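You operate a simulated robot arm through the tools that you are given. There is no shell and no other tool. Be economical: measure what you need, move in short steps, check, and stop when the job is done.

The job below is to be done with a simulated robot arm. You get a single attempt, and the scene is never put back.

JOB
Tip the sample pan back into grey machine one's bowl, then wipe the pan dry with the blue rag.
Fine: pan and rag go back where they were. Set down upright: blue rag. What is to be rubbed or washed off counts as gone when no trace of it is left.

It is judged by the outcome, as a careful person would: the job done as asked, and still so three seconds after it is handed in. It fails if anything else is knocked over, pushed out of place, dropped, spilled or broken.

ROBOT AND FRAMES
A 6-joint arm with a two-finger parallel gripper on a trunk, on a base that drives. Base frame: it is fixed to the floor where the robot stands at the start and does not move with it; the origin is under the middle of the robot, x ahead of it, y to its left, z up. Readings come in mm, degrees, newtons and seconds.
Its first joint turns from -166.0 to 166.0 degrees. Places, roughly: pan stops [500, 0, 900]; steel bowl [2500, -1750, 500]. Payload 3.91 kg.
Tool frame: the origin (TCP) lies between the finger pads and is the grasp point; the fingertips stand 30 mm ahead of it; z points along the fingers, y is the line along which they close. The gripper opens to 110 mm. The fingers are 20 mm wide and 10 mm thick; the gripper's body (48 by 112 mm) begins 55 mm behind the TCP.
Orientation is that of the tool frame in the base frame, as a unit quaternion [x, y, z, w]. With the fingers straight down and closing along the base's y, the tool's x points along the base's -x, its y along +y and its z along -z.

CONTROLS
- The arm moves only by the tool send_rows. Its argument "commands" is a list of rows, each a list of 3 entries, a list of its own where there are three numbers: the shift along the tool's x, y, z in units of 20 mm (1.0 is 20 mm), then the turn, a rotation vector about the tool's x, y, z in units of 8 degrees (1.0 is 8 degrees), then the closure, from 0 (fully open) to 1 (shut). In form: [[[x, y, z], [rx, ry, rz], hand], ...]. A call has 1 to 10 rows; each row shifts and turns the commanded pose from where the row before left it, along the tool's axes as they then stand. A call with a number of a shift or a turn outside -1 to 1 is refused whole. Each row takes 0.2 s and may step no farther than 50 mm and 8.6 degrees from the row before; otherwise, or with a gripper value out of range, the whole call is refused. A pose out of reach is approached as far as the arm can. The call stops where the force on the tool passes 90 N (or 10 N more than at its start, if that is more) or the arm is blocked; 0.2 s more then pass. The fingers move at their own pace (about 45 mm/s each) and stop on an object; they squeeze with about 42 N. The grip force told is the motor's: it shows also when the fingers shut on nothing. Time passes only in rows, and 0.2 s behind the last, so rows that do not move let the fingers close. The reply holds the time, the measured pose of the TCP, the force on the tool along the base axes, the opening and the grip force, in the units named above and with some noise, with the torque about the TCP (base axes, N m) and any sound that the robot's microphone picked up.
- Cameras (640 x 400 px; columns grow to the right, rows downward): "scene" is now at [19.4, 152.7, 1479.4]; the picture's right is [-0.02, -1.00, 0.00], its down [-0.73, 0.02, -0.68] and it looks along [0.68, -0.01, -0.73] (base axes); focal length 264 px, centre (320, 200). "wrist" rides on the gripper at [71, 22, -107] in the tool frame; the picture's right is [-0.29, 0.96, 0.00], its down [-0.76, -0.23, -0.61] and it looks along [-0.58, -0.18, 0.79] (tool axes); focal length 243 px, centre (320, 200). There is no depth. A picture from a camera that has moved, and an enlarged one, comes with that camera's place and axes in the base frame and with its lens.
- capture(camera): a new picture of that camera. The clock stands still meanwhile.
- raise_lower(by): slides the trunk up (or, below 0, down) by that many mm; the arm and the scene camera ride with it, the base frame stays. It gives what a move gives, with no picture.
- roll_base(legs): drives the robot by 1 to 6 legs, each [ahead, left, turn to the left] in mm, mm and degrees, along the robot's own axes; the way and the turn of a leg run together, so that a leg with both is an arc; at most 1500 mm and 180 degrees a leg. The arm and the cameras ride along, it lands a little off, and it stops where it bumps. It gives what a move gives.
- pan_tilt(pan, tilt): turns the head with the scene camera to pan (to the left, within 86 degrees either way) and tilt (down, from -29 to 69), counted from straight ahead of the robot. It gives what a move gives.
- close_up(camera, box): a new picture of the part [left, top, right, bottom] of that camera's present view, enlarged. The clock stands still meanwhile.
- close_job(): hands the job in; it is judged then, once.

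Work in short steps. Places have to be worked out from the pictures, the camera data and where the tool is seen: move nearer, look again, correct. Check each grasp and each placing, and mend what went wrong. You have 120 turns and 98 pictures in all, those below and enlarged ones among them. Open the gripper and draw the arm clear of the work before you hand the job in, unless the task says otherwise; then end with one line.

The tools are called after "Request:" by a JSON object that holds its "method" and its "body". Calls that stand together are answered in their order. send_rows: Moves the arm, as the interface text tells. Its arguments: {"type":"object","properties":{"commands":{"type":"array","items":{"type":"array"}}},"required":["commands"]} The other tools are called the same way: raise_lower (by) slides the trunk up or down; roll_base (legs) drives the base; pan_tilt (pan, tilt) turns the head that bears the scene camera; capture (camera) takes a picture; close_up (camera, box) takes an enlarged picture of a part of a camera's view; close_job () hands the job in.

At the start:

```text
t: 0.0
position: [371.8, 136.1, 1160.1]
orientation: [0.0, 1.0, 0.0, 0.0]
contact_force: [0.7, -0.2, 0.2]
moment: [-0.02, -0.03, -0.03]
grip_width: 110.0
grip_force: 0.2
trunk travel left (down, up): [-450.0, 140.0]
robot x, y, heading: [-0.6, 5.5, 0.1]
head pan, tilt: [-1.3, 47.1]
```

scene: 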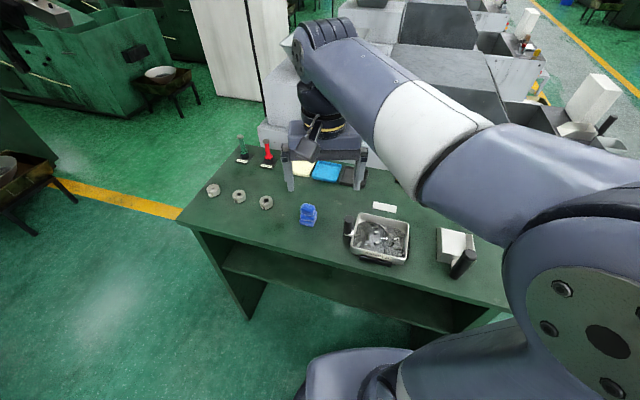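
wrist: 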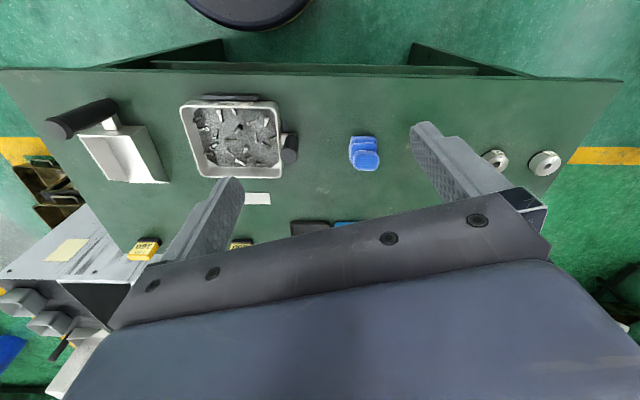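

I see a bench with the pan full of chips, a blue rag and other items. I'll enlarge the bench and look around for the machines and bowls.

Request:
{"method": "close_up", "body": {"camera": "scene", "box": [180, 120, 500, 320]}}

Request:
{"method": "close_up", "body": {"camera": "wrist", "box": [0, 60, 400, 310]}}

Request:
{"method": "pan_tilt", "body": {"pan": -40, "tilt": 20}}

```text
2.00 times, centred on (340, 220) of scene
camera zoom: at [19.4, 152.7, 1479.4], right [-0.02, -1.0, 0.0], down [-0.73, 0.02, -0.68], along [0.68, -0.01, -0.73], focal length 528 px, centre (280, 160)
```

zoom: 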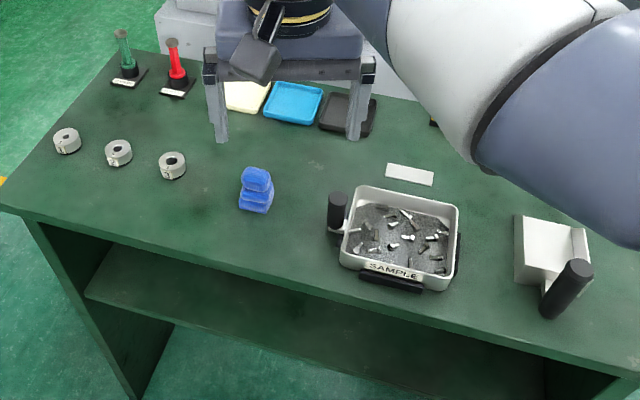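

```text
1.60 times, centred on (200, 185) of wrist
camera zoom: at [301.9, 158.2, 1266.5], right [0.29, 0.96, 0.0], down [0.76, -0.23, 0.61], along [0.58, -0.18, -0.79], focal length 388 px, centre (512, 224)
```

zoom: 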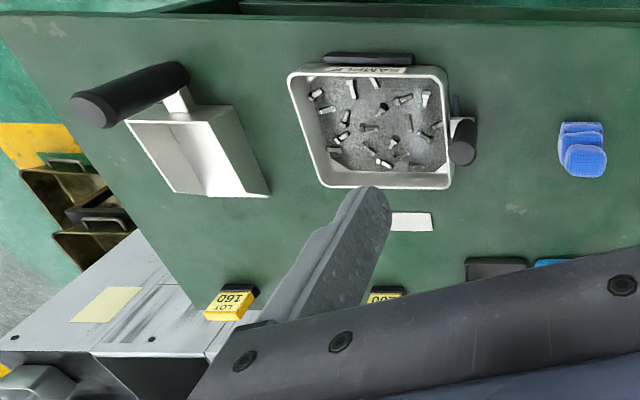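

```text
t: 1.1
position: [374.3, 136.6, 1160.1]
orientation: [0.0, 1.0, 0.001, 0.001]
contact_force: [-1.4, 0.2, 0.0]
moment: [-0.05, 0.02, 0.0]
grip_width: 110.2
grip_force: 0.0
trunk travel left (down, up): [-450.0, 140.0]
robot x, y, heading: [-1.4, -0.4, -0.2]
head pan, tilt: [-40.0, 20.0]
```

The pan, labelled SAMPLE, has a side knob and sits on black stops. Now I'll look toward the bowl area to the right.

Request:
{"method": "capture", "body": {"camera": "scene"}}

```text
93 pictures are left
camera scene: at [11.2, 94.7, 1521.0], right [-0.64, -0.77, 0.0], down [-0.26, 0.22, -0.94], along [0.72, -0.6, -0.34], focal length 264 px, centre (320, 200)
```

scene: 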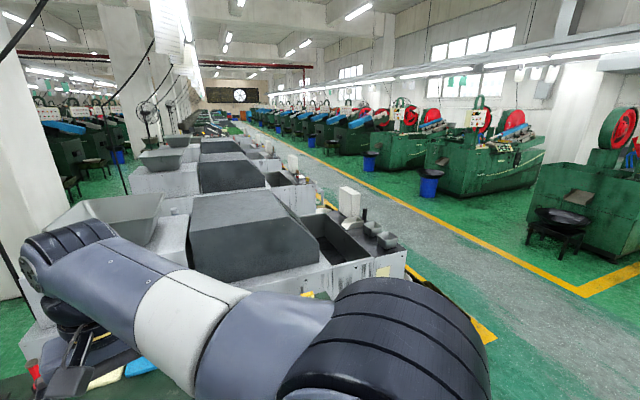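

I'll zoom in on the grey machines and the expected bowl area.

Request:
{"method": "close_up", "body": {"camera": "scene", "box": [180, 130, 420, 280]}}

Request:
{"method": "pan_tilt", "body": {"pan": -75, "tilt": 35}}

Request:
{"method": "capture", "body": {"camera": "scene"}}

```text
2.67 times, centred on (300, 205) of scene
camera zoom: at [11.2, 94.7, 1521.0], right [-0.64, -0.77, 0.0], down [-0.26, 0.22, -0.94], along [0.72, -0.6, -0.34], focal length 704 px, centre (373, 187)
```

zoom: 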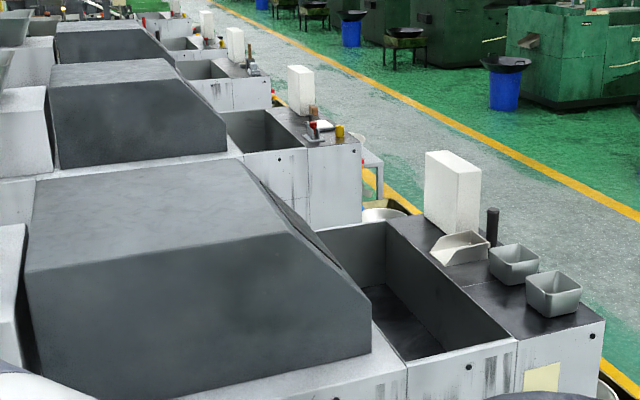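

```text
t: 2.1
position: [373.4, 136.7, 1160.8]
orientation: [0.0, 1.0, 0.0, 0.0]
contact_force: [0.5, 0.1, 0.1]
moment: [-0.03, 0.0, 0.0]
grip_width: 110.1
grip_force: 0.0
trunk travel left (down, up): [-450.0, 140.0]
robot x, y, heading: [-2.2, 2.5, -0.1]
head pan, tilt: [-75.0, 35.0]
```

```text
91 pictures are left
camera scene: at [-37.3, 69.4, 1497.2], right [-0.97, -0.26, 0.0], down [-0.15, 0.55, -0.82], along [0.21, -0.79, -0.57], focal length 264 px, centre (320, 200)
```

scene: 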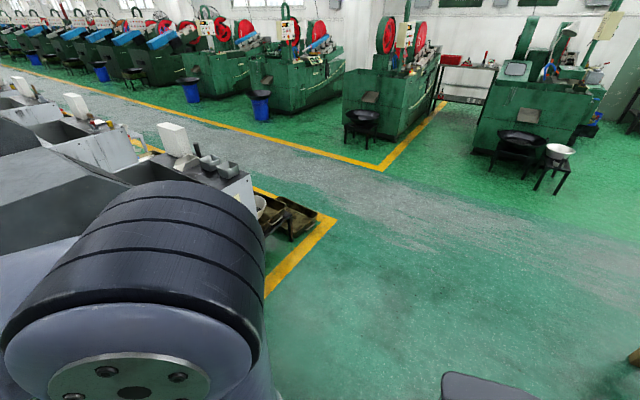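

There's a bowl near the end of the nearest grey machine and another further along. I'll zoom in here for labels.

Request:
{"method": "close_up", "body": {"camera": "scene", "box": [0, 60, 340, 270]}}

```text
1.88 times, centred on (170, 165) of scene
camera zoom: at [-37.3, 69.4, 1497.2], right [-0.97, -0.26, 0.0], down [-0.15, 0.55, -0.82], along [0.21, -0.79, -0.57], focal length 497 px, centre (602, 266)
```

zoom: 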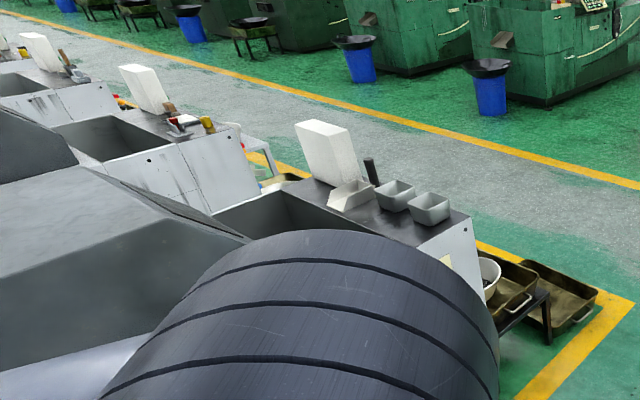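

I want to check the floor at the robot's right before driving sideways.

Request:
{"method": "pan_tilt", "body": {"pan": -86, "tilt": 60}}

Request:
{"method": "capture", "body": {"camera": "scene"}}

```text
t: 3.0
position: [373.3, 135.8, 1159.9]
orientation: [0.0, 1.0, 0.0, 0.0]
contact_force: [0.3, 0.1, -0.4]
moment: [0.0, -0.01, 0.01]
grip_width: 110.0
grip_force: 0.0
trunk travel left (down, up): [-450.0, 140.0]
robot x, y, heading: [2.9, 0.4, 0.0]
head pan, tilt: [-85.9, 60.0]
```

```text
89 pictures are left
camera scene: at [-55.4, 87.9, 1462.9], right [-1.0, -0.07, 0.0], down [-0.06, 0.86, -0.5], along [0.04, -0.5, -0.87], focal length 264 px, centre (320, 200)
```

scene: 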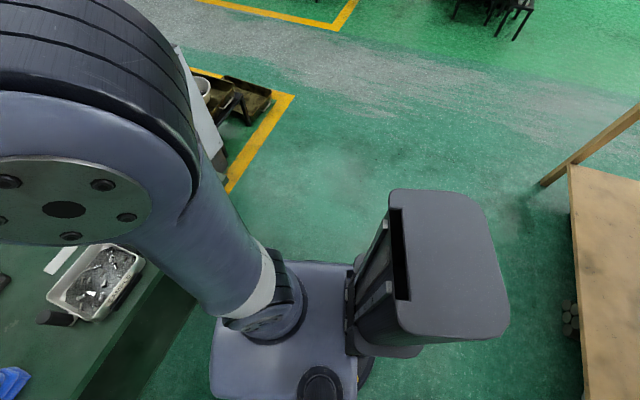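

The dark item is the robot's own trunk; the floor is clear. I'll back off a bit and drive sideways to the aisle to inspect the machine's bowl.

Request:
{"method": "roll_base", "body": {"legs": [[-200, 0, 0], [0, -1300, 0], [0, -700, 0]]}}

Request:
{"method": "pan_tilt", "body": {"pan": 30, "tilt": 30}}

Request:
{"method": "capture", "body": {"camera": "scene"}}

```text
t: 13.9
position: [190.7, -1812.2, 1160.1]
orientation: [-0.015, 1.0, 0.0, 0.0]
contact_force: [-0.8, 0.5, -0.1]
moment: [0.02, -0.01, 0.01]
grip_width: 110.0
grip_force: 0.1
trunk travel left (down, up): [-450.0, 140.0]
robot x, y, heading: [-176.9, -1960.6, 2.0]
head pan, tilt: [-85.9, 60.0]
```

```text
t: 15.9
position: [191.7, -1811.2, 1159.9]
orientation: [-0.016, 1.0, 0.0, 0.0]
contact_force: [0.1, 0.3, -0.3]
moment: [0.02, 0.01, -0.03]
grip_width: 109.9
grip_force: 0.0
trunk travel left (down, up): [-450.0, 140.0]
robot x, y, heading: [-177.1, -1960.3, 2.0]
head pan, tilt: [30.0, 30.0]
```

```text
88 pictures are left
camera scene: at [-166.1, -1759.7, 1504.9], right [0.53, -0.85, 0.0], down [-0.43, -0.26, -0.87], along [0.74, 0.46, -0.5], focal length 264 px, centre (320, 200)
```

scene: 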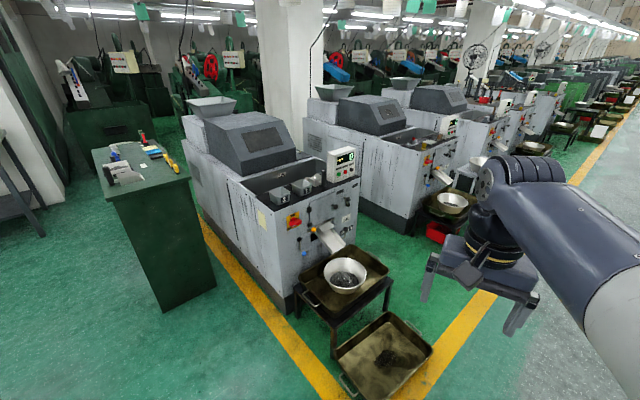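

Now the machines and their bowls under chutes are visible. I'll zoom for labels.

Request:
{"method": "close_up", "body": {"camera": "scene", "box": [240, 140, 420, 300]}}

Request:
{"method": "close_up", "body": {"camera": "scene", "box": [380, 90, 540, 250]}}

```text
2.50 times, centred on (330, 220) of scene
camera zoom: at [-166.1, -1759.7, 1504.9], right [0.53, -0.85, 0.0], down [-0.43, -0.26, -0.87], along [0.74, 0.46, -0.5], focal length 660 px, centre (295, 150)
```

zoom: 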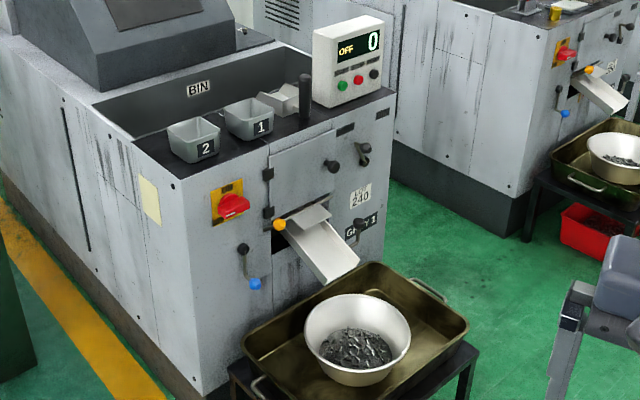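

```text
2.50 times, centred on (460, 170) of scene
camera zoom: at [-166.1, -1759.7, 1504.9], right [0.53, -0.85, 0.0], down [-0.43, -0.26, -0.87], along [0.74, 0.46, -0.5], focal length 660 px, centre (-30, 275)
```

zoom: 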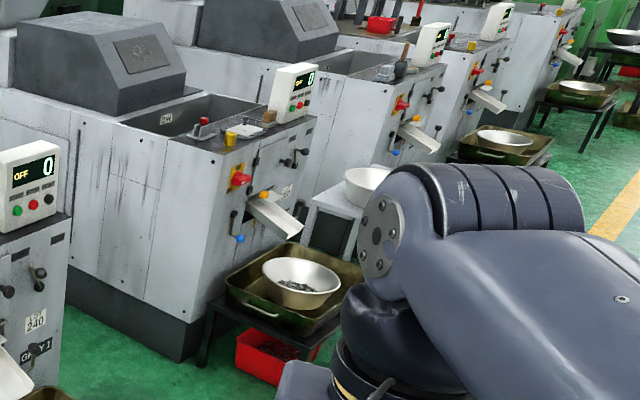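

The nearest machine is labelled GREY 1 and its bowl sits on a tray under its chute at about (840,-1300). I'll return to the bench to pick up the pan.

Request:
{"method": "roll_base", "body": {"legs": [[0, 0, -2], [0, 1300, 0], [0, 660, 0]]}}

Request:
{"method": "pan_tilt", "body": {"pan": -10, "tilt": 50}}

Request:
{"method": "capture", "body": {"camera": "wrist"}}

Request:
{"method": "capture", "body": {"camera": "scene"}}

```text
t: 26.1
position: [217.0, 147.5, 1160.0]
orientation: [0.013, 1.0, 0.0, 0.0]
contact_force: [-0.4, -0.5, -0.4]
moment: [-0.05, 0.02, -0.04]
grip_width: 110.1
grip_force: 0.1
trunk travel left (down, up): [-450.0, 140.0]
robot x, y, heading: [-159.5, 21.6, -1.5]
head pan, tilt: [30.0, 30.0]
```

```text
t: 27.2
position: [215.9, 148.8, 1158.4]
orientation: [0.013, 1.0, 0.0, 0.0]
contact_force: [-0.3, 1.3, -0.4]
moment: [0.0, 0.0, 0.0]
grip_width: 110.0
grip_force: 0.1
trunk travel left (down, up): [-450.0, 140.0]
robot x, y, heading: [-158.6, 19.0, -1.4]
head pan, tilt: [-10.0, 50.0]
```

```text
85 pictures are left
camera wrist: at [145.6, 171.8, 1266.5], right [0.31, 0.95, 0.0], down [0.75, -0.25, 0.61], along [0.58, -0.19, -0.79], focal length 243 px, centre (320, 200)
```

wrist: 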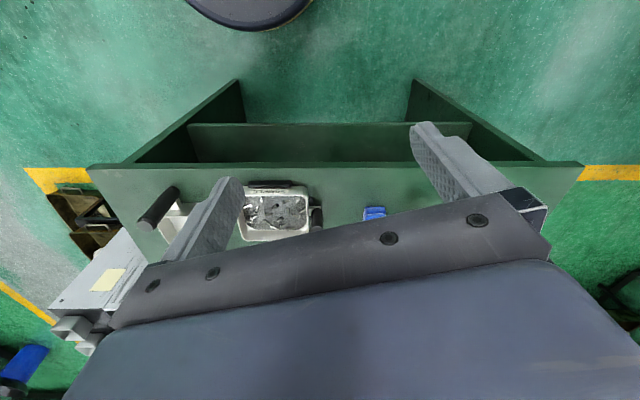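

```text
84 pictures are left
camera scene: at [-141.1, 161.6, 1475.5], right [-0.2, -0.98, 0.0], down [-0.75, 0.15, -0.64], along [0.63, -0.13, -0.77], focal length 264 px, centre (320, 200)
```

scene: 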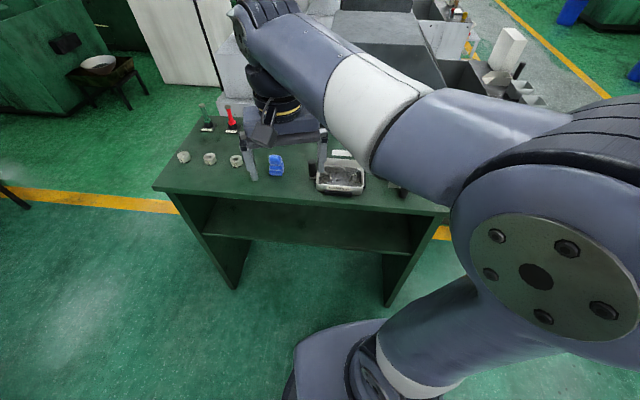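

I'll drive forward to the bench and squaring up, then lower the hand for a near view of the pan and handle.

Request:
{"method": "roll_base", "body": {"legs": [[150, 0, 1.4]]}}

Request:
{"method": "send_rows", "body": {"commands": [[[0, -1, 1], [0, 0, 0], 0], [[0, -1, 1], [0, 0, 0], 0], [[0, 0, 1], [0, 0, 0], 0]]}}

Request:
{"method": "capture", "body": {"camera": "wrist"}}

Request:
{"method": "capture", "body": {"camera": "scene"}}

```text
t: 28.6
position: [361.4, 156.6, 1159.0]
orientation: [-0.001, 1.0, 0.0, 0.001]
contact_force: [0.1, -0.3, 0.4]
moment: [0.02, -0.04, -0.01]
grip_width: 110.1
grip_force: 0.1
trunk travel left (down, up): [-450.0, 140.0]
robot x, y, heading: [-10.8, 17.7, 0.1]
head pan, tilt: [-10.0, 50.0]
```

```text
t: 29.4
position: [361.4, 116.7, 1102.5]
orientation: [-0.001, 1.0, 0.0, -0.001]
contact_force: [0.6, -0.6, 0.1]
moment: [-0.01, 0.01, 0.02]
grip_width: 110.2
grip_force: 0.0
trunk travel left (down, up): [-450.0, 140.0]
robot x, y, heading: [-12.4, 19.7, -0.1]
head pan, tilt: [-10.0, 50.0]
```

```text
83 pictures are left
camera wrist: at [290.0, 138.2, 1208.4], right [0.29, 0.96, 0.0], down [0.76, -0.23, 0.61], along [0.58, -0.18, -0.79], focal length 243 px, centre (320, 200)
```

wrist: 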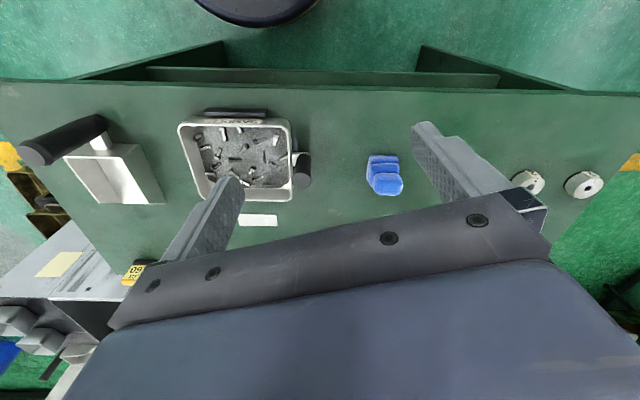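

```text
82 pictures are left
camera scene: at [3.3, 160.3, 1475.5], right [-0.17, -0.99, 0.0], down [-0.75, 0.13, -0.64], along [0.63, -0.11, -0.77], focal length 264 px, centre (320, 200)
```

scene: 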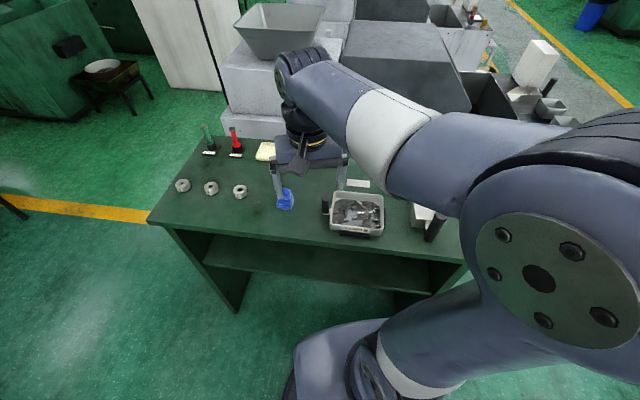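

Lowering and moving over toward the pan for a closer look at the knob.

Request:
{"method": "send_rows", "body": {"commands": [[[0, -1, 1], [0, 0, 0], 0], [[0, -0.9, 1], [0, 0, 0], 0], [[0, 0, 1], [0, 0, 0], 0], [[0, 0, 1], [0, 0, 0], 0]]}}

Request:
{"method": "close_up", "body": {"camera": "wrist", "box": [120, 60, 440, 260]}}

Request:
{"method": "close_up", "body": {"camera": "scene", "box": [240, 160, 440, 285]}}

```text
t: 30.4
position: [363.2, 77.6, 1020.0]
orientation: [0.0, 1.0, 0.0, 0.001]
contact_force: [0.7, 0.2, -0.3]
moment: [0.02, 0.03, -0.02]
grip_width: 110.0
grip_force: 0.1
trunk travel left (down, up): [-450.0, 140.0]
robot x, y, heading: [-11.4, 19.8, 0.2]
head pan, tilt: [-10.0, 50.0]
```

```text
2.00 times, centred on (280, 160) of wrist
camera zoom: at [291.2, 99.5, 1126.5], right [0.29, 0.96, 0.0], down [0.76, -0.23, 0.61], along [0.58, -0.18, -0.79], focal length 485 px, centre (400, 280)
```

zoom: 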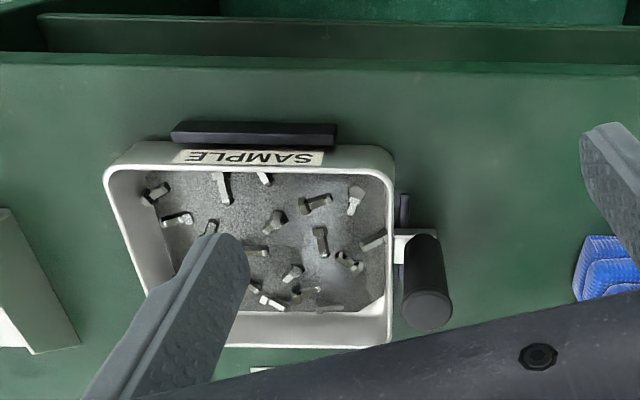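

```text
3.20 times, centred on (340, 222) of scene
camera zoom: at [3.3, 160.4, 1475.5], right [-0.17, -0.99, 0.0], down [-0.75, 0.13, -0.64], along [0.63, -0.11, -0.77], focal length 845 px, centre (256, 128)
```

zoom: 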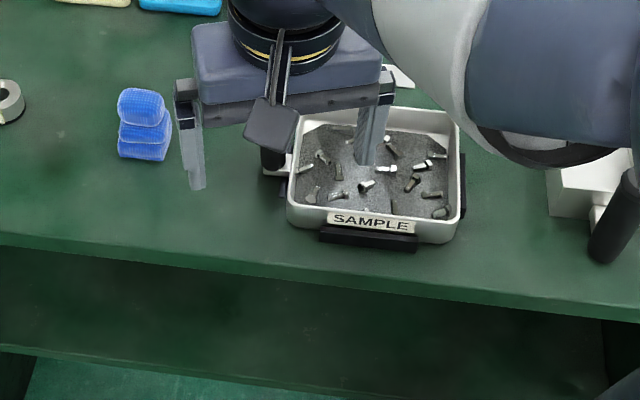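

The bench and pan are yawed about -17°. The knob is at about (435,67), top near z 955, rim near 908. I'll move over the knob, turn the hand to line up with the pan, and look.

Request:
{"method": "send_rows", "body": {"commands": [[[-1, -0.1, 0], [0, 0, 0.7], 0.3], [[-1, -0.1, 0], [0, 0, 0.7], 0.3], [[-0.95, 0.1, 0], [0, 0, 0.7], 0.3], [[-0.7, 0.35, 0], [0, 0, 0], 0.3], [[0, 0, 0], [0, 0, 0], 0.3]]}}

Request:
{"method": "capture", "body": {"camera": "wrist"}}

Request:
{"method": "close_up", "body": {"camera": "scene", "box": [240, 140, 440, 265]}}

```text
t: 31.6
position: [437.6, 74.5, 1020.3]
orientation: [0.145, 0.989, 0.001, 0.0]
contact_force: [-0.8, -0.2, 0.2]
moment: [0.01, 0.02, 0.02]
grip_width: 76.9
grip_force: 0.1
trunk travel left (down, up): [-450.0, 140.0]
robot x, y, heading: [-9.9, 21.9, 0.2]
head pan, tilt: [-10.0, 50.0]
```

```text
79 pictures are left
camera wrist: at [375.3, 115.5, 1125.3], right [0.55, 0.83, 0.0], down [0.66, -0.44, 0.61], along [0.51, -0.34, -0.79], focal length 243 px, centre (320, 200)
```

wrist: 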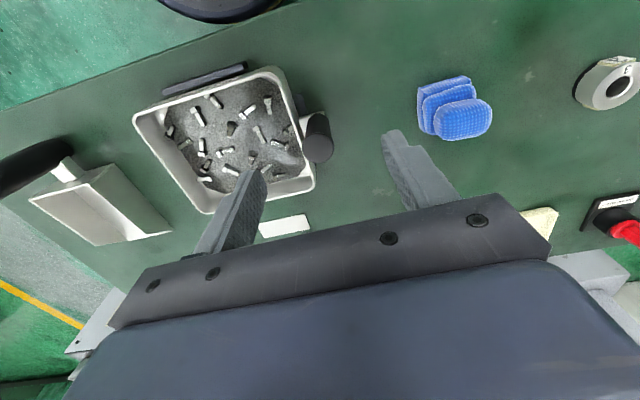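

```text
3.20 times, centred on (340, 202) of scene
camera zoom: at [3.6, 160.4, 1475.4], right [-0.17, -0.99, 0.0], down [-0.75, 0.13, -0.64], along [0.63, -0.11, -0.77], focal length 845 px, centre (256, 192)
```

zoom: 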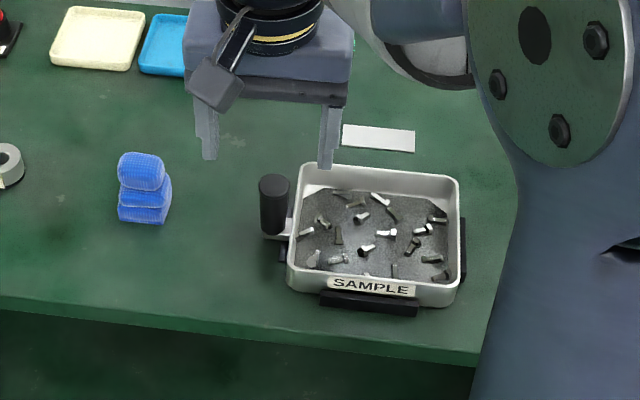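

Triangulating again: the knob is at (450,66) spanning z≈877–934, and the rim is at ≈913. Fingers must close along the pan's side, so I'll turn the hand 90° and centre over the knob.

Request:
{"method": "send_rows", "body": {"commands": [[[-0.72, -0.23, 0], [0, 0, -1], 0.45], [[0, 0, 0], [0, 0, -1], 0.45], [[0, 0, 0], [0, 0, -1], 0.45], [[0, 0, 0], [0, 0, -1], 0.45], [[0, 0, 0], [0, 0, -1], 0.45], [[0, 0, 0], [0, 0, -1], 0.45], [[0, 0, 0], [0, 0, -1], 0.45], [[0, 0, 0], [0, 0, -1], 0.45], [[0, 0, 0], [0, 0, -1], 0.45], [[0, 0, 0], [0, 0, -1], 0.45]]}}

Request:
{"method": "send_rows", "body": {"commands": [[[0, 0, 1], [0, 0, -1], 0.45], [[0, 0, 1], [0, 0, -0.25], 0.45], [[0, 0, 0], [0, 0, 0], 0.45]]}}

Request:
{"method": "capture", "body": {"camera": "wrist"}}

Request:
{"method": "close_up", "body": {"camera": "scene", "box": [240, 140, 440, 265]}}

```text
t: 33.8
position: [448.2, 64.3, 1020.6]
orientation: [-0.527, 0.85, 0.0, 0.0]
contact_force: [-0.7, -0.8, 0.9]
moment: [0.0, -0.01, 0.0]
grip_width: 60.4
grip_force: 0.1
trunk travel left (down, up): [-450.0, 140.0]
robot x, y, heading: [-12.0, 20.8, 0.3]
head pan, tilt: [-10.0, 50.0]
```

```text
t: 34.6
position: [448.7, 64.7, 981.6]
orientation: [-0.597, 0.802, 0.0, 0.0]
contact_force: [0.5, -0.9, 1.8]
moment: [-0.02, 0.0, -0.02]
grip_width: 60.4
grip_force: 0.0
trunk travel left (down, up): [-450.0, 140.0]
robot x, y, heading: [-13.0, 18.1, 0.3]
head pan, tilt: [-10.0, 50.0]
```

```text
77 pictures are left
camera wrist: at [407.0, 4.0, 1087.4], right [-0.83, 0.55, 0.0], down [0.44, 0.66, 0.61], along [0.34, 0.51, -0.79], focal length 243 px, centre (320, 200)
```

wrist: 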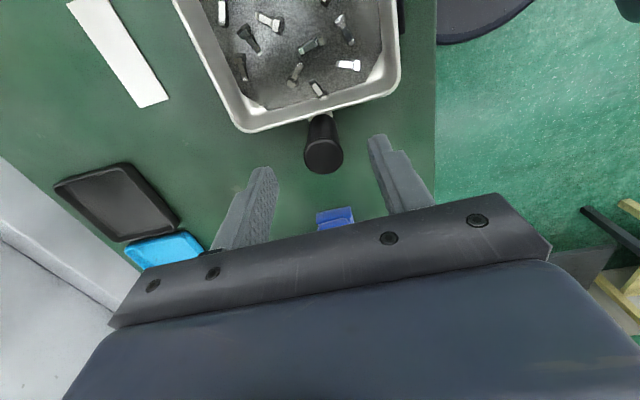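

```text
3.20 times, centred on (340, 202) of scene
camera zoom: at [3.5, 160.4, 1475.4], right [-0.17, -0.99, 0.0], down [-0.75, 0.13, -0.64], along [0.63, -0.11, -0.77], focal length 845 px, centre (256, 192)
```

zoom: 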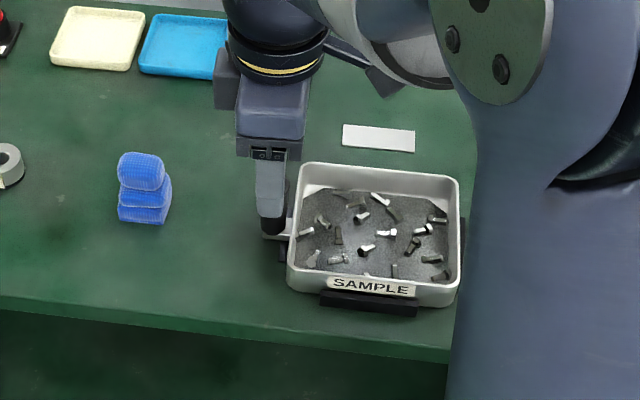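

Alignment looks good with the fingers straddling the knob. I'll nudge 2 mm outward and descend to about z 925.

Request:
{"method": "send_rows", "body": {"commands": [[[-0.1, 0, 1], [0, 0, 0], 0.45], [[0, 0, 1], [0, 0, 0], 0.45], [[0, 0, 0.8], [0, 0, 0], 0.45], [[0, 0, 0], [0, 0, 0], 0.45]]}}

Request:
{"method": "close_up", "body": {"camera": "wrist", "box": [200, 0, 440, 220]}}

Request:
{"method": "close_up", "body": {"camera": "scene", "box": [280, 160, 380, 240]}}

```text
t: 35.6
position: [448.7, 67.8, 925.0]
orientation: [-0.596, 0.803, 0.0, 0.0]
contact_force: [0.2, 0.8, -0.1]
moment: [0.0, 0.01, 0.01]
grip_width: 60.3
grip_force: 0.1
trunk travel left (down, up): [-450.0, 140.0]
robot x, y, heading: [-6.2, 22.0, -0.1]
head pan, tilt: [-10.0, 50.0]
```

```text
1.82 times, centred on (320, 110) of wrist
camera zoom: at [407.9, 5.5, 1032.4], right [-0.83, 0.55, 0.0], down [0.44, 0.66, 0.61], along [0.34, 0.51, -0.79], focal length 441 px, centre (320, 364)
```

zoom: 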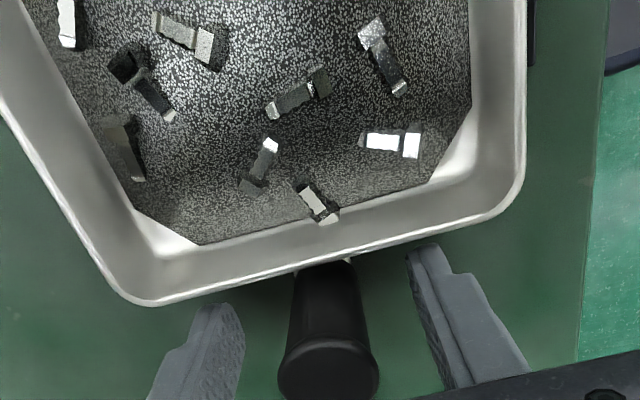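

```text
5.00 times, centred on (330, 200) of scene
camera zoom: at [3.5, 160.4, 1475.4], right [-0.17, -0.99, 0.0], down [-0.75, 0.13, -0.64], along [0.63, -0.11, -0.77], focal length 1320 px, centre (270, 200)
```

zoom: 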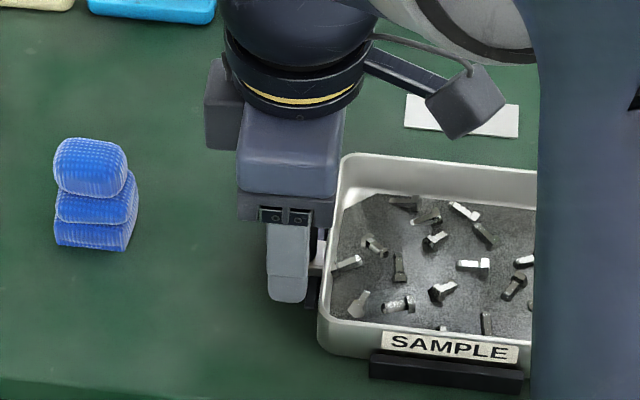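

Fingers straddle the knob squarely and clear the rim. I'll lower 6 mm and close.

Request:
{"method": "send_rows", "body": {"commands": [[[0, 0, 0.3], [0, 0, 0], 0.45], [[0, 0, 0], [0, 0, 0], 0.8], [[0, 0, 0], [0, 0, 0], 1], [[0, 0, 0], [0, 0, 0], 1], [[0, 0, 0], [0, 0, 0], 1]]}}

```text
t: 36.8
position: [449.4, 67.6, 919.9]
orientation: [-0.597, 0.802, 0.0, 0.0]
contact_force: [-0.9, 0.4, 0.9]
moment: [-0.02, -0.04, -0.02]
grip_width: 25.5
grip_force: 42.8
trunk travel left (down, up): [-450.0, 140.0]
robot x, y, heading: [-11.0, 21.1, 0.4]
head pan, tilt: [-10.0, 50.0]
```

The knob is gripped (25.5 mm). Lifting 20 mm gently to test for weight and sag.

Request:
{"method": "send_rows", "body": {"commands": [[[0, 0, -0.3], [0, 0, 0], 1], [[0, 0, -0.3], [0, 0, 0], 1], [[0, 0, -0.4], [0, 0, 0], 1], [[0, 0, 0], [0, 0, 0], 1]]}}

Request:
{"method": "close_up", "body": {"camera": "scene", "box": [260, 140, 420, 240]}}

Request:
{"method": "close_up", "body": {"camera": "wrist", "box": [160, 0, 480, 200]}}

```text
t: 37.8
position: [449.7, 67.0, 938.2]
orientation: [-0.597, 0.802, 0.0, 0.0]
contact_force: [-0.1, 0.5, -7.4]
moment: [0.47, -0.15, 0.02]
grip_width: 25.0
grip_force: 42.0
trunk travel left (down, up): [-450.0, 140.0]
robot x, y, heading: [-13.6, 18.8, -0.1]
head pan, tilt: [-10.0, 50.0]
```

```text
4.00 times, centred on (340, 190) of scene
camera zoom: at [3.7, 160.4, 1475.4], right [-0.17, -0.99, 0.0], down [-0.75, 0.13, -0.64], along [0.63, -0.11, -0.77], focal length 1056 px, centre (240, 240)
```

zoom: 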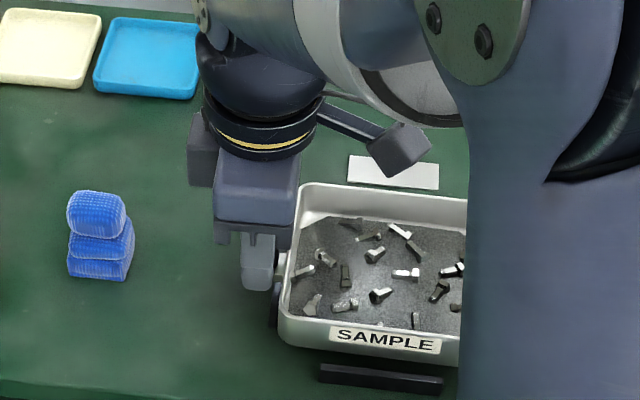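

```text
2.00 times, centred on (320, 100) of wrist
camera zoom: at [407.6, 5.4, 1044.7], right [-0.83, 0.55, 0.0], down [0.44, 0.66, 0.61], along [0.34, 0.51, -0.79], focal length 485 px, centre (320, 400)
```

zoom: 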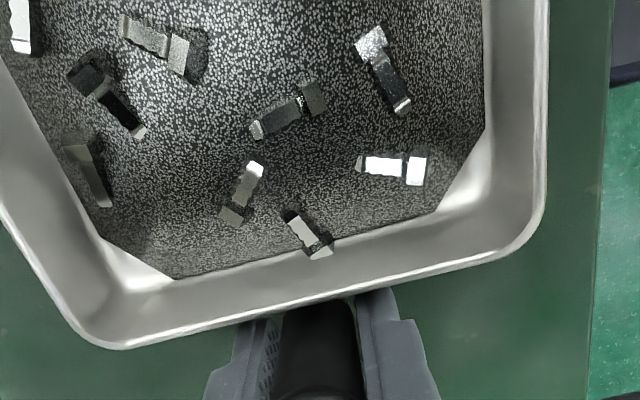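

Held firmly with no visible sag (7.4 N). Lift to about 1010.

Request:
{"method": "send_rows", "body": {"commands": [[[0, 0, -0.6], [0, 0, 0], 1], [[0, 0, -0.6], [0, 0, 0], 1], [[0, 0, -0.6], [0, 0, 0], 1], [[0, 0, -0.6], [0, 0, 0], 1], [[0, 0, -0.6], [0, 0, 0], 1], [[0, 0, -0.6], [0, 0, 0], 1], [[0, 0, 0], [0, 0, 0], 1]]}}

Request:
{"method": "roll_base", "body": {"legs": [[-120, 0, 0]]}}

Request:
{"method": "capture", "body": {"camera": "scene"}}

```text
t: 39.4
position: [449.4, 68.6, 1010.2]
orientation: [-0.597, 0.802, 0.0, 0.001]
contact_force: [-0.6, -0.2, -7.1]
moment: [0.46, -0.15, -0.01]
grip_width: 25.1
grip_force: 41.7
trunk travel left (down, up): [-450.0, 140.0]
robot x, y, heading: [-16.5, 18.4, 0.1]
head pan, tilt: [-10.0, 50.0]
```

```text
t: 40.6
position: [331.3, 67.6, 1009.5]
orientation: [-0.597, 0.802, 0.0, 0.0]
contact_force: [0.2, -1.0, -6.9]
moment: [0.45, -0.16, -0.01]
grip_width: 24.9
grip_force: 42.2
trunk travel left (down, up): [-450.0, 140.0]
robot x, y, heading: [-130.9, 17.8, 0.1]
head pan, tilt: [-10.0, 50.0]
```

```text
71 pictures are left
camera scene: at [-114.8, 160.1, 1475.4], right [-0.17, -0.99, 0.0], down [-0.75, 0.13, -0.64], along [0.63, -0.11, -0.77], focal length 264 px, centre (320, 200)
```

scene: 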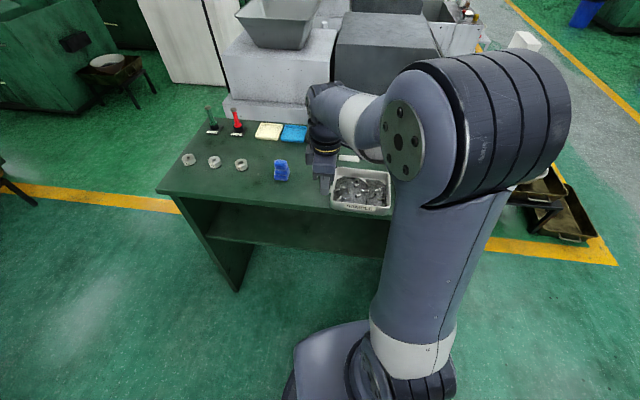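

Pan held steady. The machines and bench are yawed about -17.7°, so I'll back away, turn to face along the row, and slide right, then look at the stand.

Request:
{"method": "roll_base", "body": {"legs": [[-250, 0, 0], [0, 0, -17.7], [0, -890, 0], [400, 0, 0]]}}

Request:
{"method": "pan_tilt", "body": {"pan": 0, "tilt": 40}}

Request:
{"method": "capture", "body": {"camera": "scene"}}

```text
t: 49.9
position: [194.6, -1047.2, 1008.0]
orientation: [-0.47, 0.883, 0.0, 0.0]
contact_force: [0.0, 0.3, -7.0]
moment: [0.37, -0.33, 0.02]
grip_width: 25.2
grip_force: 42.1
trunk travel left (down, up): [-450.0, 140.0]
robot x, y, heading: [-257.8, -960.2, -17.1]
head pan, tilt: [-10.0, 50.0]
```

```text
t: 50.6
position: [195.2, -1048.1, 1009.0]
orientation: [-0.47, 0.883, 0.001, 0.0]
contact_force: [-0.7, 0.1, -6.2]
moment: [0.36, -0.28, -0.01]
grip_width: 25.0
grip_force: 42.0
trunk travel left (down, up): [-450.0, 140.0]
robot x, y, heading: [-260.6, -958.4, -17.3]
head pan, tilt: [0.0, 40.0]
```

```text
70 pictures are left
camera scene: at [-191.1, -817.1, 1489.5], right [-0.29, -0.96, 0.0], down [-0.62, 0.19, -0.77], along [0.73, -0.23, -0.64], focal length 264 px, centre (320, 200)
```

scene: 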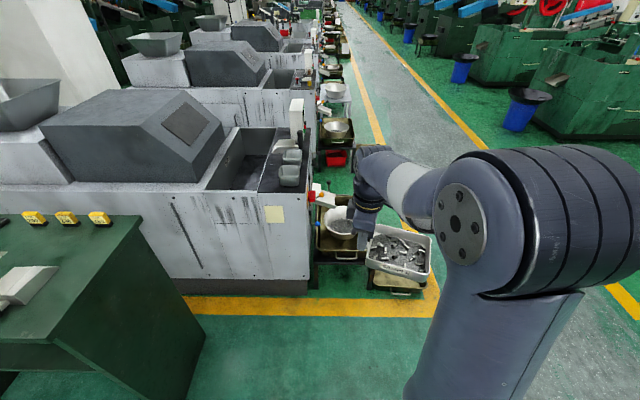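

Request:
{"method": "close_up", "body": {"camera": "scene", "box": [240, 160, 480, 310]}}

```text
2.67 times, centred on (360, 235) of scene
camera zoom: at [-191.1, -817.1, 1489.5], right [-0.29, -0.96, 0.0], down [-0.62, 0.19, -0.77], along [0.73, -0.23, -0.64], focal length 704 px, centre (213, 107)
```

zoom: 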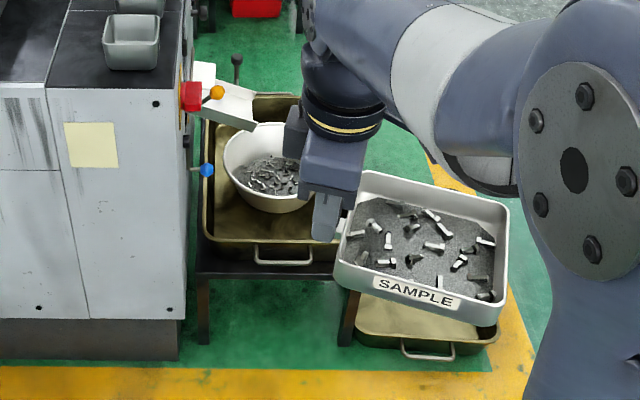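

The bowl centre is around 1.2 m along the row with the chute over its machine side. To pour, I want the pan on the robot side of the hand, so I turn the hand about 73° here in the clear.

Request:
{"method": "send_rows", "body": {"commands": [[[-0.5, 0, 0], [0, 0, 0.92], 1], [[-0.3, 0, 0], [0, 0, 0.92], 1], [[0, 0, 0], [0, 0, 0.92], 1], [[0, 0, 0], [0, 0, 0.92], 1], [[0, 0, 0], [0, 0, 0.92], 1], [[0, 0, 0], [0, 0, 0.92], 1], [[0, 0, 0], [0, 0, 0.92], 1], [[0, 0, 0], [0, 0, 0.92], 1], [[0, 0, 0], [0, 0, 0.92], 1], [[0, 0, 0], [0, 0, 0.92], 1]]}}

Request:
{"method": "capture", "body": {"camera": "scene"}}

```text
t: 52.8
position: [204.7, -1035.4, 1010.0]
orientation: [0.153, 0.988, 0.0, 0.0]
contact_force: [0.1, -0.1, -6.5]
moment: [-0.15, -0.45, 0.06]
grip_width: 25.3
grip_force: 41.9
trunk travel left (down, up): [-450.0, 140.0]
robot x, y, heading: [-258.7, -956.1, -17.2]
head pan, tilt: [0.0, 40.0]
```

```text
68 pictures are left
camera scene: at [-191.1, -817.0, 1489.6], right [-0.29, -0.96, 0.0], down [-0.61, 0.19, -0.77], along [0.73, -0.22, -0.64], focal length 264 px, centre (320, 200)
```

scene: 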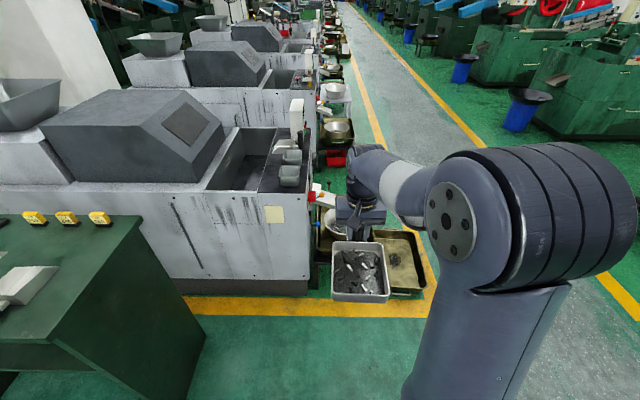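

Pan is now on the near side. I'll test outward reach, lowering slightly as I extend.

Request:
{"method": "send_rows", "body": {"commands": [[[-1, 0, 0.5], [0, 0, 0], 1], [[-1, 0, 0.5], [0, 0, 0], 1], [[-1, 0, 0.5], [0, 0, 0], 1], [[-1, 0, 0.5], [0, 0, 0], 1], [[-1, 0, 0.5], [0, 0, 0], 1], [[-1, 0, 0.5], [0, 0, 0], 1], [[-1, 0, 0], [0, 0, 0], 1], [[-1, 0, 0], [0, 0, 0], 1]]}}

```text
t: 54.6
position: [359.2, -1084.2, 950.3]
orientation: [0.151, 0.988, 0.0, 0.0]
contact_force: [-0.8, 0.6, -6.8]
moment: [-0.16, -0.44, 0.01]
grip_width: 25.5
grip_force: 42.1
trunk travel left (down, up): [-450.0, 140.0]
robot x, y, heading: [-261.3, -957.1, -17.1]
head pan, tilt: [0.0, 40.0]
```

Reach is fine (630 mm). I'll drive nearer with everything still high, then survey the bowl and chute from above.

Request:
{"method": "roll_base", "body": {"legs": [[0, -65, -0.5], [450, 0, 0]]}}

Request:
{"method": "send_rows", "body": {"commands": [[[1, 0, 0], [0, 0, 0], 1], [[1, 0, 0], [0, 0, 0], 1], [[1, 0, 0], [0, 0, 0], 1], [[1, 0, 0], [0, 0, 0], 1], [[1, 0, 0], [0, 0, 0], 1], [[1, 0, 0], [0, 0, 0], 1]]}}

Request:
{"method": "pan_tilt", "body": {"pan": 0, "tilt": 50}}

Request:
{"method": "capture", "body": {"camera": "scene"}}

Request:
{"method": "capture", "body": {"camera": "wrist"}}

```text
t: 57.9
position: [758.4, -1291.8, 951.8]
orientation: [0.159, 0.987, 0.0, 0.0]
contact_force: [-0.8, 1.2, -7.0]
moment: [-0.19, -0.44, 0.01]
grip_width: 24.9
grip_force: 42.2
trunk travel left (down, up): [-450.0, 140.0]
robot x, y, heading: [146.4, -1157.4, -18.1]
head pan, tilt: [0.0, 40.0]
```

```text
t: 59.3
position: [646.0, -1252.9, 951.4]
orientation: [0.158, 0.987, -0.001, -0.001]
contact_force: [0.1, 0.0, -5.9]
moment: [-0.15, -0.48, 0.01]
grip_width: 25.4
grip_force: 42.1
trunk travel left (down, up): [-450.0, 140.0]
robot x, y, heading: [142.6, -1154.4, -17.5]
head pan, tilt: [0.0, 40.0]
```

```text
t: 60.0
position: [646.0, -1254.0, 951.6]
orientation: [0.159, 0.987, 0.001, 0.0]
contact_force: [0.7, -0.2, -7.7]
moment: [-0.2, -0.44, -0.02]
grip_width: 25.1
grip_force: 42.2
trunk travel left (down, up): [-450.0, 140.0]
robot x, y, heading: [143.4, -1153.7, -17.8]
head pan, tilt: [0.0, 50.0]
```

```text
67 pictures are left
camera scene: at [207.2, -1013.6, 1475.5], right [-0.31, -0.95, 0.0], down [-0.73, 0.23, -0.64], along [0.61, -0.2, -0.77], focal length 264 px, centre (320, 200)
```

scene: 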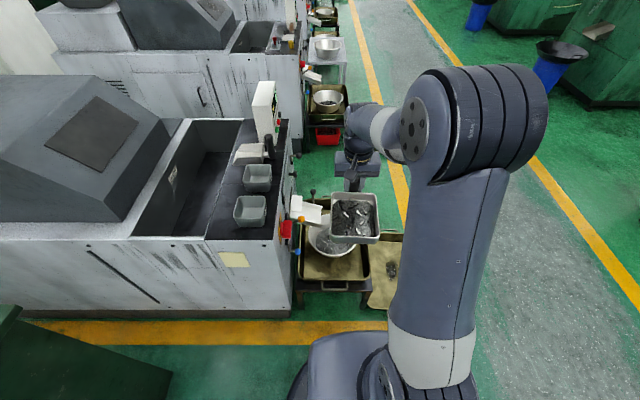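

```text
66 pictures are left
camera wrist: at [585.3, -1209.7, 1058.0], right [0.58, 0.82, 0.0], down [0.65, -0.46, 0.61], along [0.5, -0.35, -0.79], focal length 243 px, centre (320, 200)
```

wrist: 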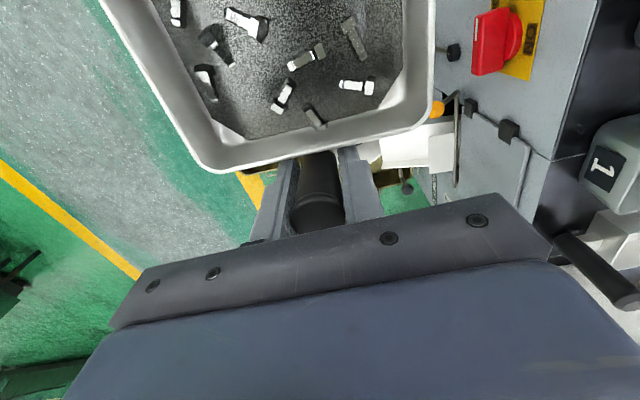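

The pan hides the bowl, so I'll swing the hand to the right and take an enlarged view of the bowl and chute.

Request:
{"method": "send_rows", "body": {"commands": [[[0.5, -1, 0], [0, 0, 0], 1], [[0.5, -1, 0], [0, 0, 0], 1], [[0.5, -1, 0], [0, 0, 0], 1], [[0, -1, 0], [0, 0, 0], 1], [[0, -1, 0], [0, 0, 0], 1], [[0, -1, 0], [0, 0, 0], 1], [[0, -1, 0], [0, 0, 0], 1]]}}

Request:
{"method": "close_up", "body": {"camera": "scene", "box": [240, 170, 440, 295]}}

```text
t: 61.6
position: [573.2, -1377.3, 951.3]
orientation: [0.159, 0.987, -0.001, 0.0]
contact_force: [0.3, 0.2, -6.7]
moment: [-0.19, -0.49, -0.03]
grip_width: 25.5
grip_force: 42.0
trunk travel left (down, up): [-450.0, 140.0]
robot x, y, heading: [144.9, -1154.7, -17.8]
head pan, tilt: [0.0, 50.0]
```

```text
3.20 times, centred on (340, 232) of scene
camera zoom: at [207.1, -1013.6, 1475.4], right [-0.31, -0.95, 0.0], down [-0.73, 0.24, -0.64], along [0.61, -0.2, -0.77], focal length 845 px, centre (256, 96)
```

zoom: 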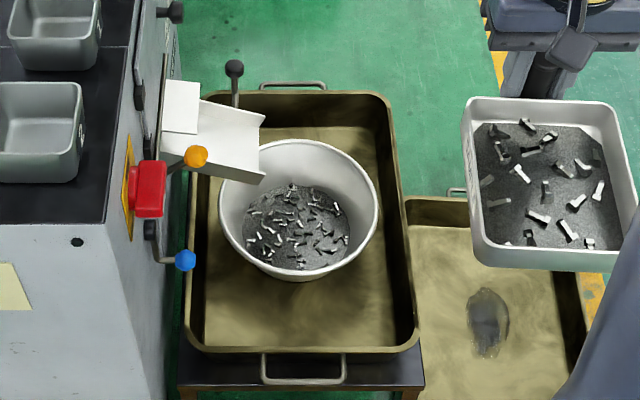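

Stereo gives the bowl rim centre at (u 1207, v −966), z≈394, Ø240; the chute tip ends at v≈−912, z≈500. I'll drive ahead 170 mm, still ~50 mm short of the stand, and lower the trunk 400 mm with the pan held off to the right.

Request:
{"method": "roll_base", "body": {"legs": [[170, 0, 0]]}}

Request:
{"method": "raise_lower", "body": {"by": -400}}

Request:
{"method": "capture", "body": {"camera": "scene"}}

```text
t: 63.0
position: [735.6, -1427.8, 951.4]
orientation: [0.159, 0.987, -0.001, 0.0]
contact_force: [0.7, 0.5, -7.1]
moment: [-0.18, -0.45, 0.06]
grip_width: 25.1
grip_force: 42.5
trunk travel left (down, up): [-450.0, 140.0]
robot x, y, heading: [305.9, -1206.0, -18.0]
head pan, tilt: [0.0, 50.0]
```

```text
t: 66.9
position: [735.6, -1428.4, 550.7]
orientation: [0.159, 0.987, 0.0, 0.0]
contact_force: [0.2, -0.7, -7.1]
moment: [-0.19, -0.45, 0.01]
grip_width: 25.5
grip_force: 42.4
trunk travel left (down, up): [-50.0, 540.0]
robot x, y, heading: [305.6, -1207.0, -17.7]
head pan, tilt: [0.0, 50.0]
```

```text
64 pictures are left
camera scene: at [368.7, -1065.7, 1075.5], right [-0.31, -0.95, 0.0], down [-0.73, 0.23, -0.64], along [0.61, -0.2, -0.77], focal length 264 px, centre (320, 200)
```

scene: 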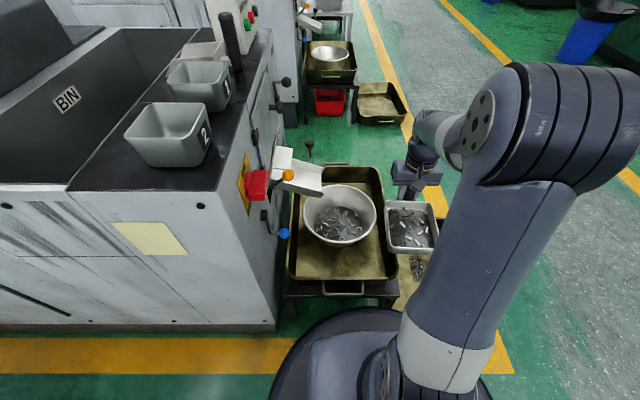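

Base sits just short of the stand. Now I'll shift the level pan left and forward to be over the bowl, clear of the chute.

Request:
{"method": "send_rows", "body": {"commands": [[[-0.4, 0.92, 0], [0, 0, 0], 1], [[-0.4, 0.92, 0], [0, 0, 0], 1], [[-0.4, 0.92, 0], [0, 0, 0], 1], [[-0.4, 0.92, 0], [0, 0, 0], 1], [[-0.4, 0.92, 0], [0, 0, 0], 1], [[-0.4, 0.92, 0], [0, 0, 0], 1], [[-0.4, 0.92, 0], [0, 0, 0], 1], [[-0.4, 0.92, 0], [0, 0, 0], 1], [[0, 0, 0], [0, 0, 0], 1]]}}

Request:
{"method": "close_up", "body": {"camera": "scene", "box": [220, 110, 460, 290]}}

```text
t: 68.9
position: [842.2, -1308.7, 550.4]
orientation: [0.158, 0.988, 0.0, 0.0]
contact_force: [0.0, -0.3, -6.3]
moment: [-0.18, -0.41, -0.02]
grip_width: 25.2
grip_force: 41.9
trunk travel left (down, up): [-50.0, 540.0]
robot x, y, heading: [304.4, -1210.6, -17.9]
head pan, tilt: [0.0, 50.0]
```

```text
2.22 times, centred on (340, 200) of scene
camera zoom: at [368.8, -1065.6, 1075.4], right [-0.31, -0.95, 0.0], down [-0.73, 0.23, -0.64], along [0.61, -0.2, -0.77], focal length 586 px, centre (276, 200)
```

zoom: 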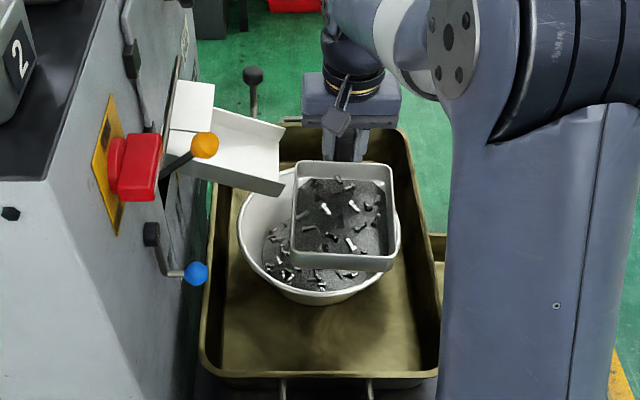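

Over the bowl with the chute clear on the left. I begin tilting the pan's robot-side edge down to 40° while moving out, keeping its lip over the bowl.

Request:
{"method": "send_rows", "body": {"commands": [[[-0.68, -0.1, -0.1], [0, -1, 0], 1], [[-0.685, -0.1, 0], [0, -1, 0], 1], [[-0.68, -0.1, 0.09], [0, -1, 0], 1], [[-0.66, -0.1, 0.19], [0, -1, 0], 1], [[-0.63, -0.1, 0.28], [0, -1, 0], 1], [[0, 0, 0], [0, 0, 0], 1]]}}

Request:
{"method": "close_up", "body": {"camera": "scene", "box": [220, 90, 460, 270]}}

```text
t: 70.3
position: [905.2, -1341.6, 561.7]
orientation: [0.149, 0.928, -0.053, 0.337]
contact_force: [0.2, 0.0, -7.1]
moment: [-0.09, -0.23, -0.02]
grip_width: 25.0
grip_force: 41.9
trunk travel left (down, up): [-50.0, 540.0]
robot x, y, heading: [303.1, -1208.6, -17.9]
head pan, tilt: [0.0, 50.0]
```

```text
2.22 times, centred on (340, 180) of scene
camera zoom: at [368.9, -1065.7, 1075.4], right [-0.31, -0.95, 0.0], down [-0.73, 0.23, -0.64], along [0.61, -0.2, -0.77], focal length 586 px, centre (276, 244)
```

zoom: 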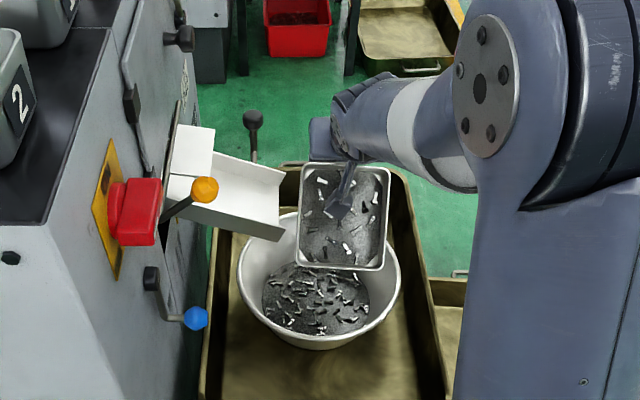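

Tilt tracks well and the bolts stay in. Continuing to about 88°, then pivoting around the lip over the bowl.

Request:
{"method": "send_rows", "body": {"commands": [[[-0.48, 0, -0.24], [0, -1, 0], 1], [[-0.51, 0, -0.17], [0, -1, 0], 1], [[-0.53, 0, -0.1], [0, -1, 0], 1], [[0.23, 0, -0.96], [0, -0.75, 0], 1], [[0.08, 0, -0.8], [0, -0.75, 0], 1], [[0.08, 0, -0.8], [0, -0.75, 0], 1], [[0.08, 0, -0.8], [0, -0.75, 0], 1], [[0, 0, 0], [0, 0, 0], 1]]}}

Request:
{"method": "close_up", "body": {"camera": "scene", "box": [220, 90, 460, 270]}}

```text
t: 72.1
position: [849.8, -1328.9, 601.1]
orientation: [0.128, 0.772, -0.124, 0.61]
contact_force: [0.1, 0.0, -5.6]
moment: [-0.01, 0.04, 0.01]
grip_width: 25.2
grip_force: 41.7
out of reach, approached as far as the arm can: row 2, 3
trunk travel left (down, up): [-50.0, 540.0]
robot x, y, heading: [303.4, -1207.8, -17.8]
head pan, tilt: [0.0, 50.0]
```

```text
2.22 times, centred on (340, 180) of scene
camera zoom: at [368.8, -1065.6, 1075.4], right [-0.31, -0.95, 0.0], down [-0.73, 0.23, -0.64], along [0.61, -0.2, -0.77], focal length 586 px, centre (276, 244)
```

zoom: 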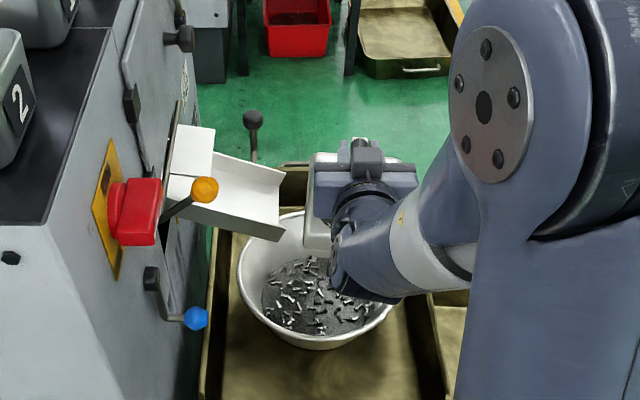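

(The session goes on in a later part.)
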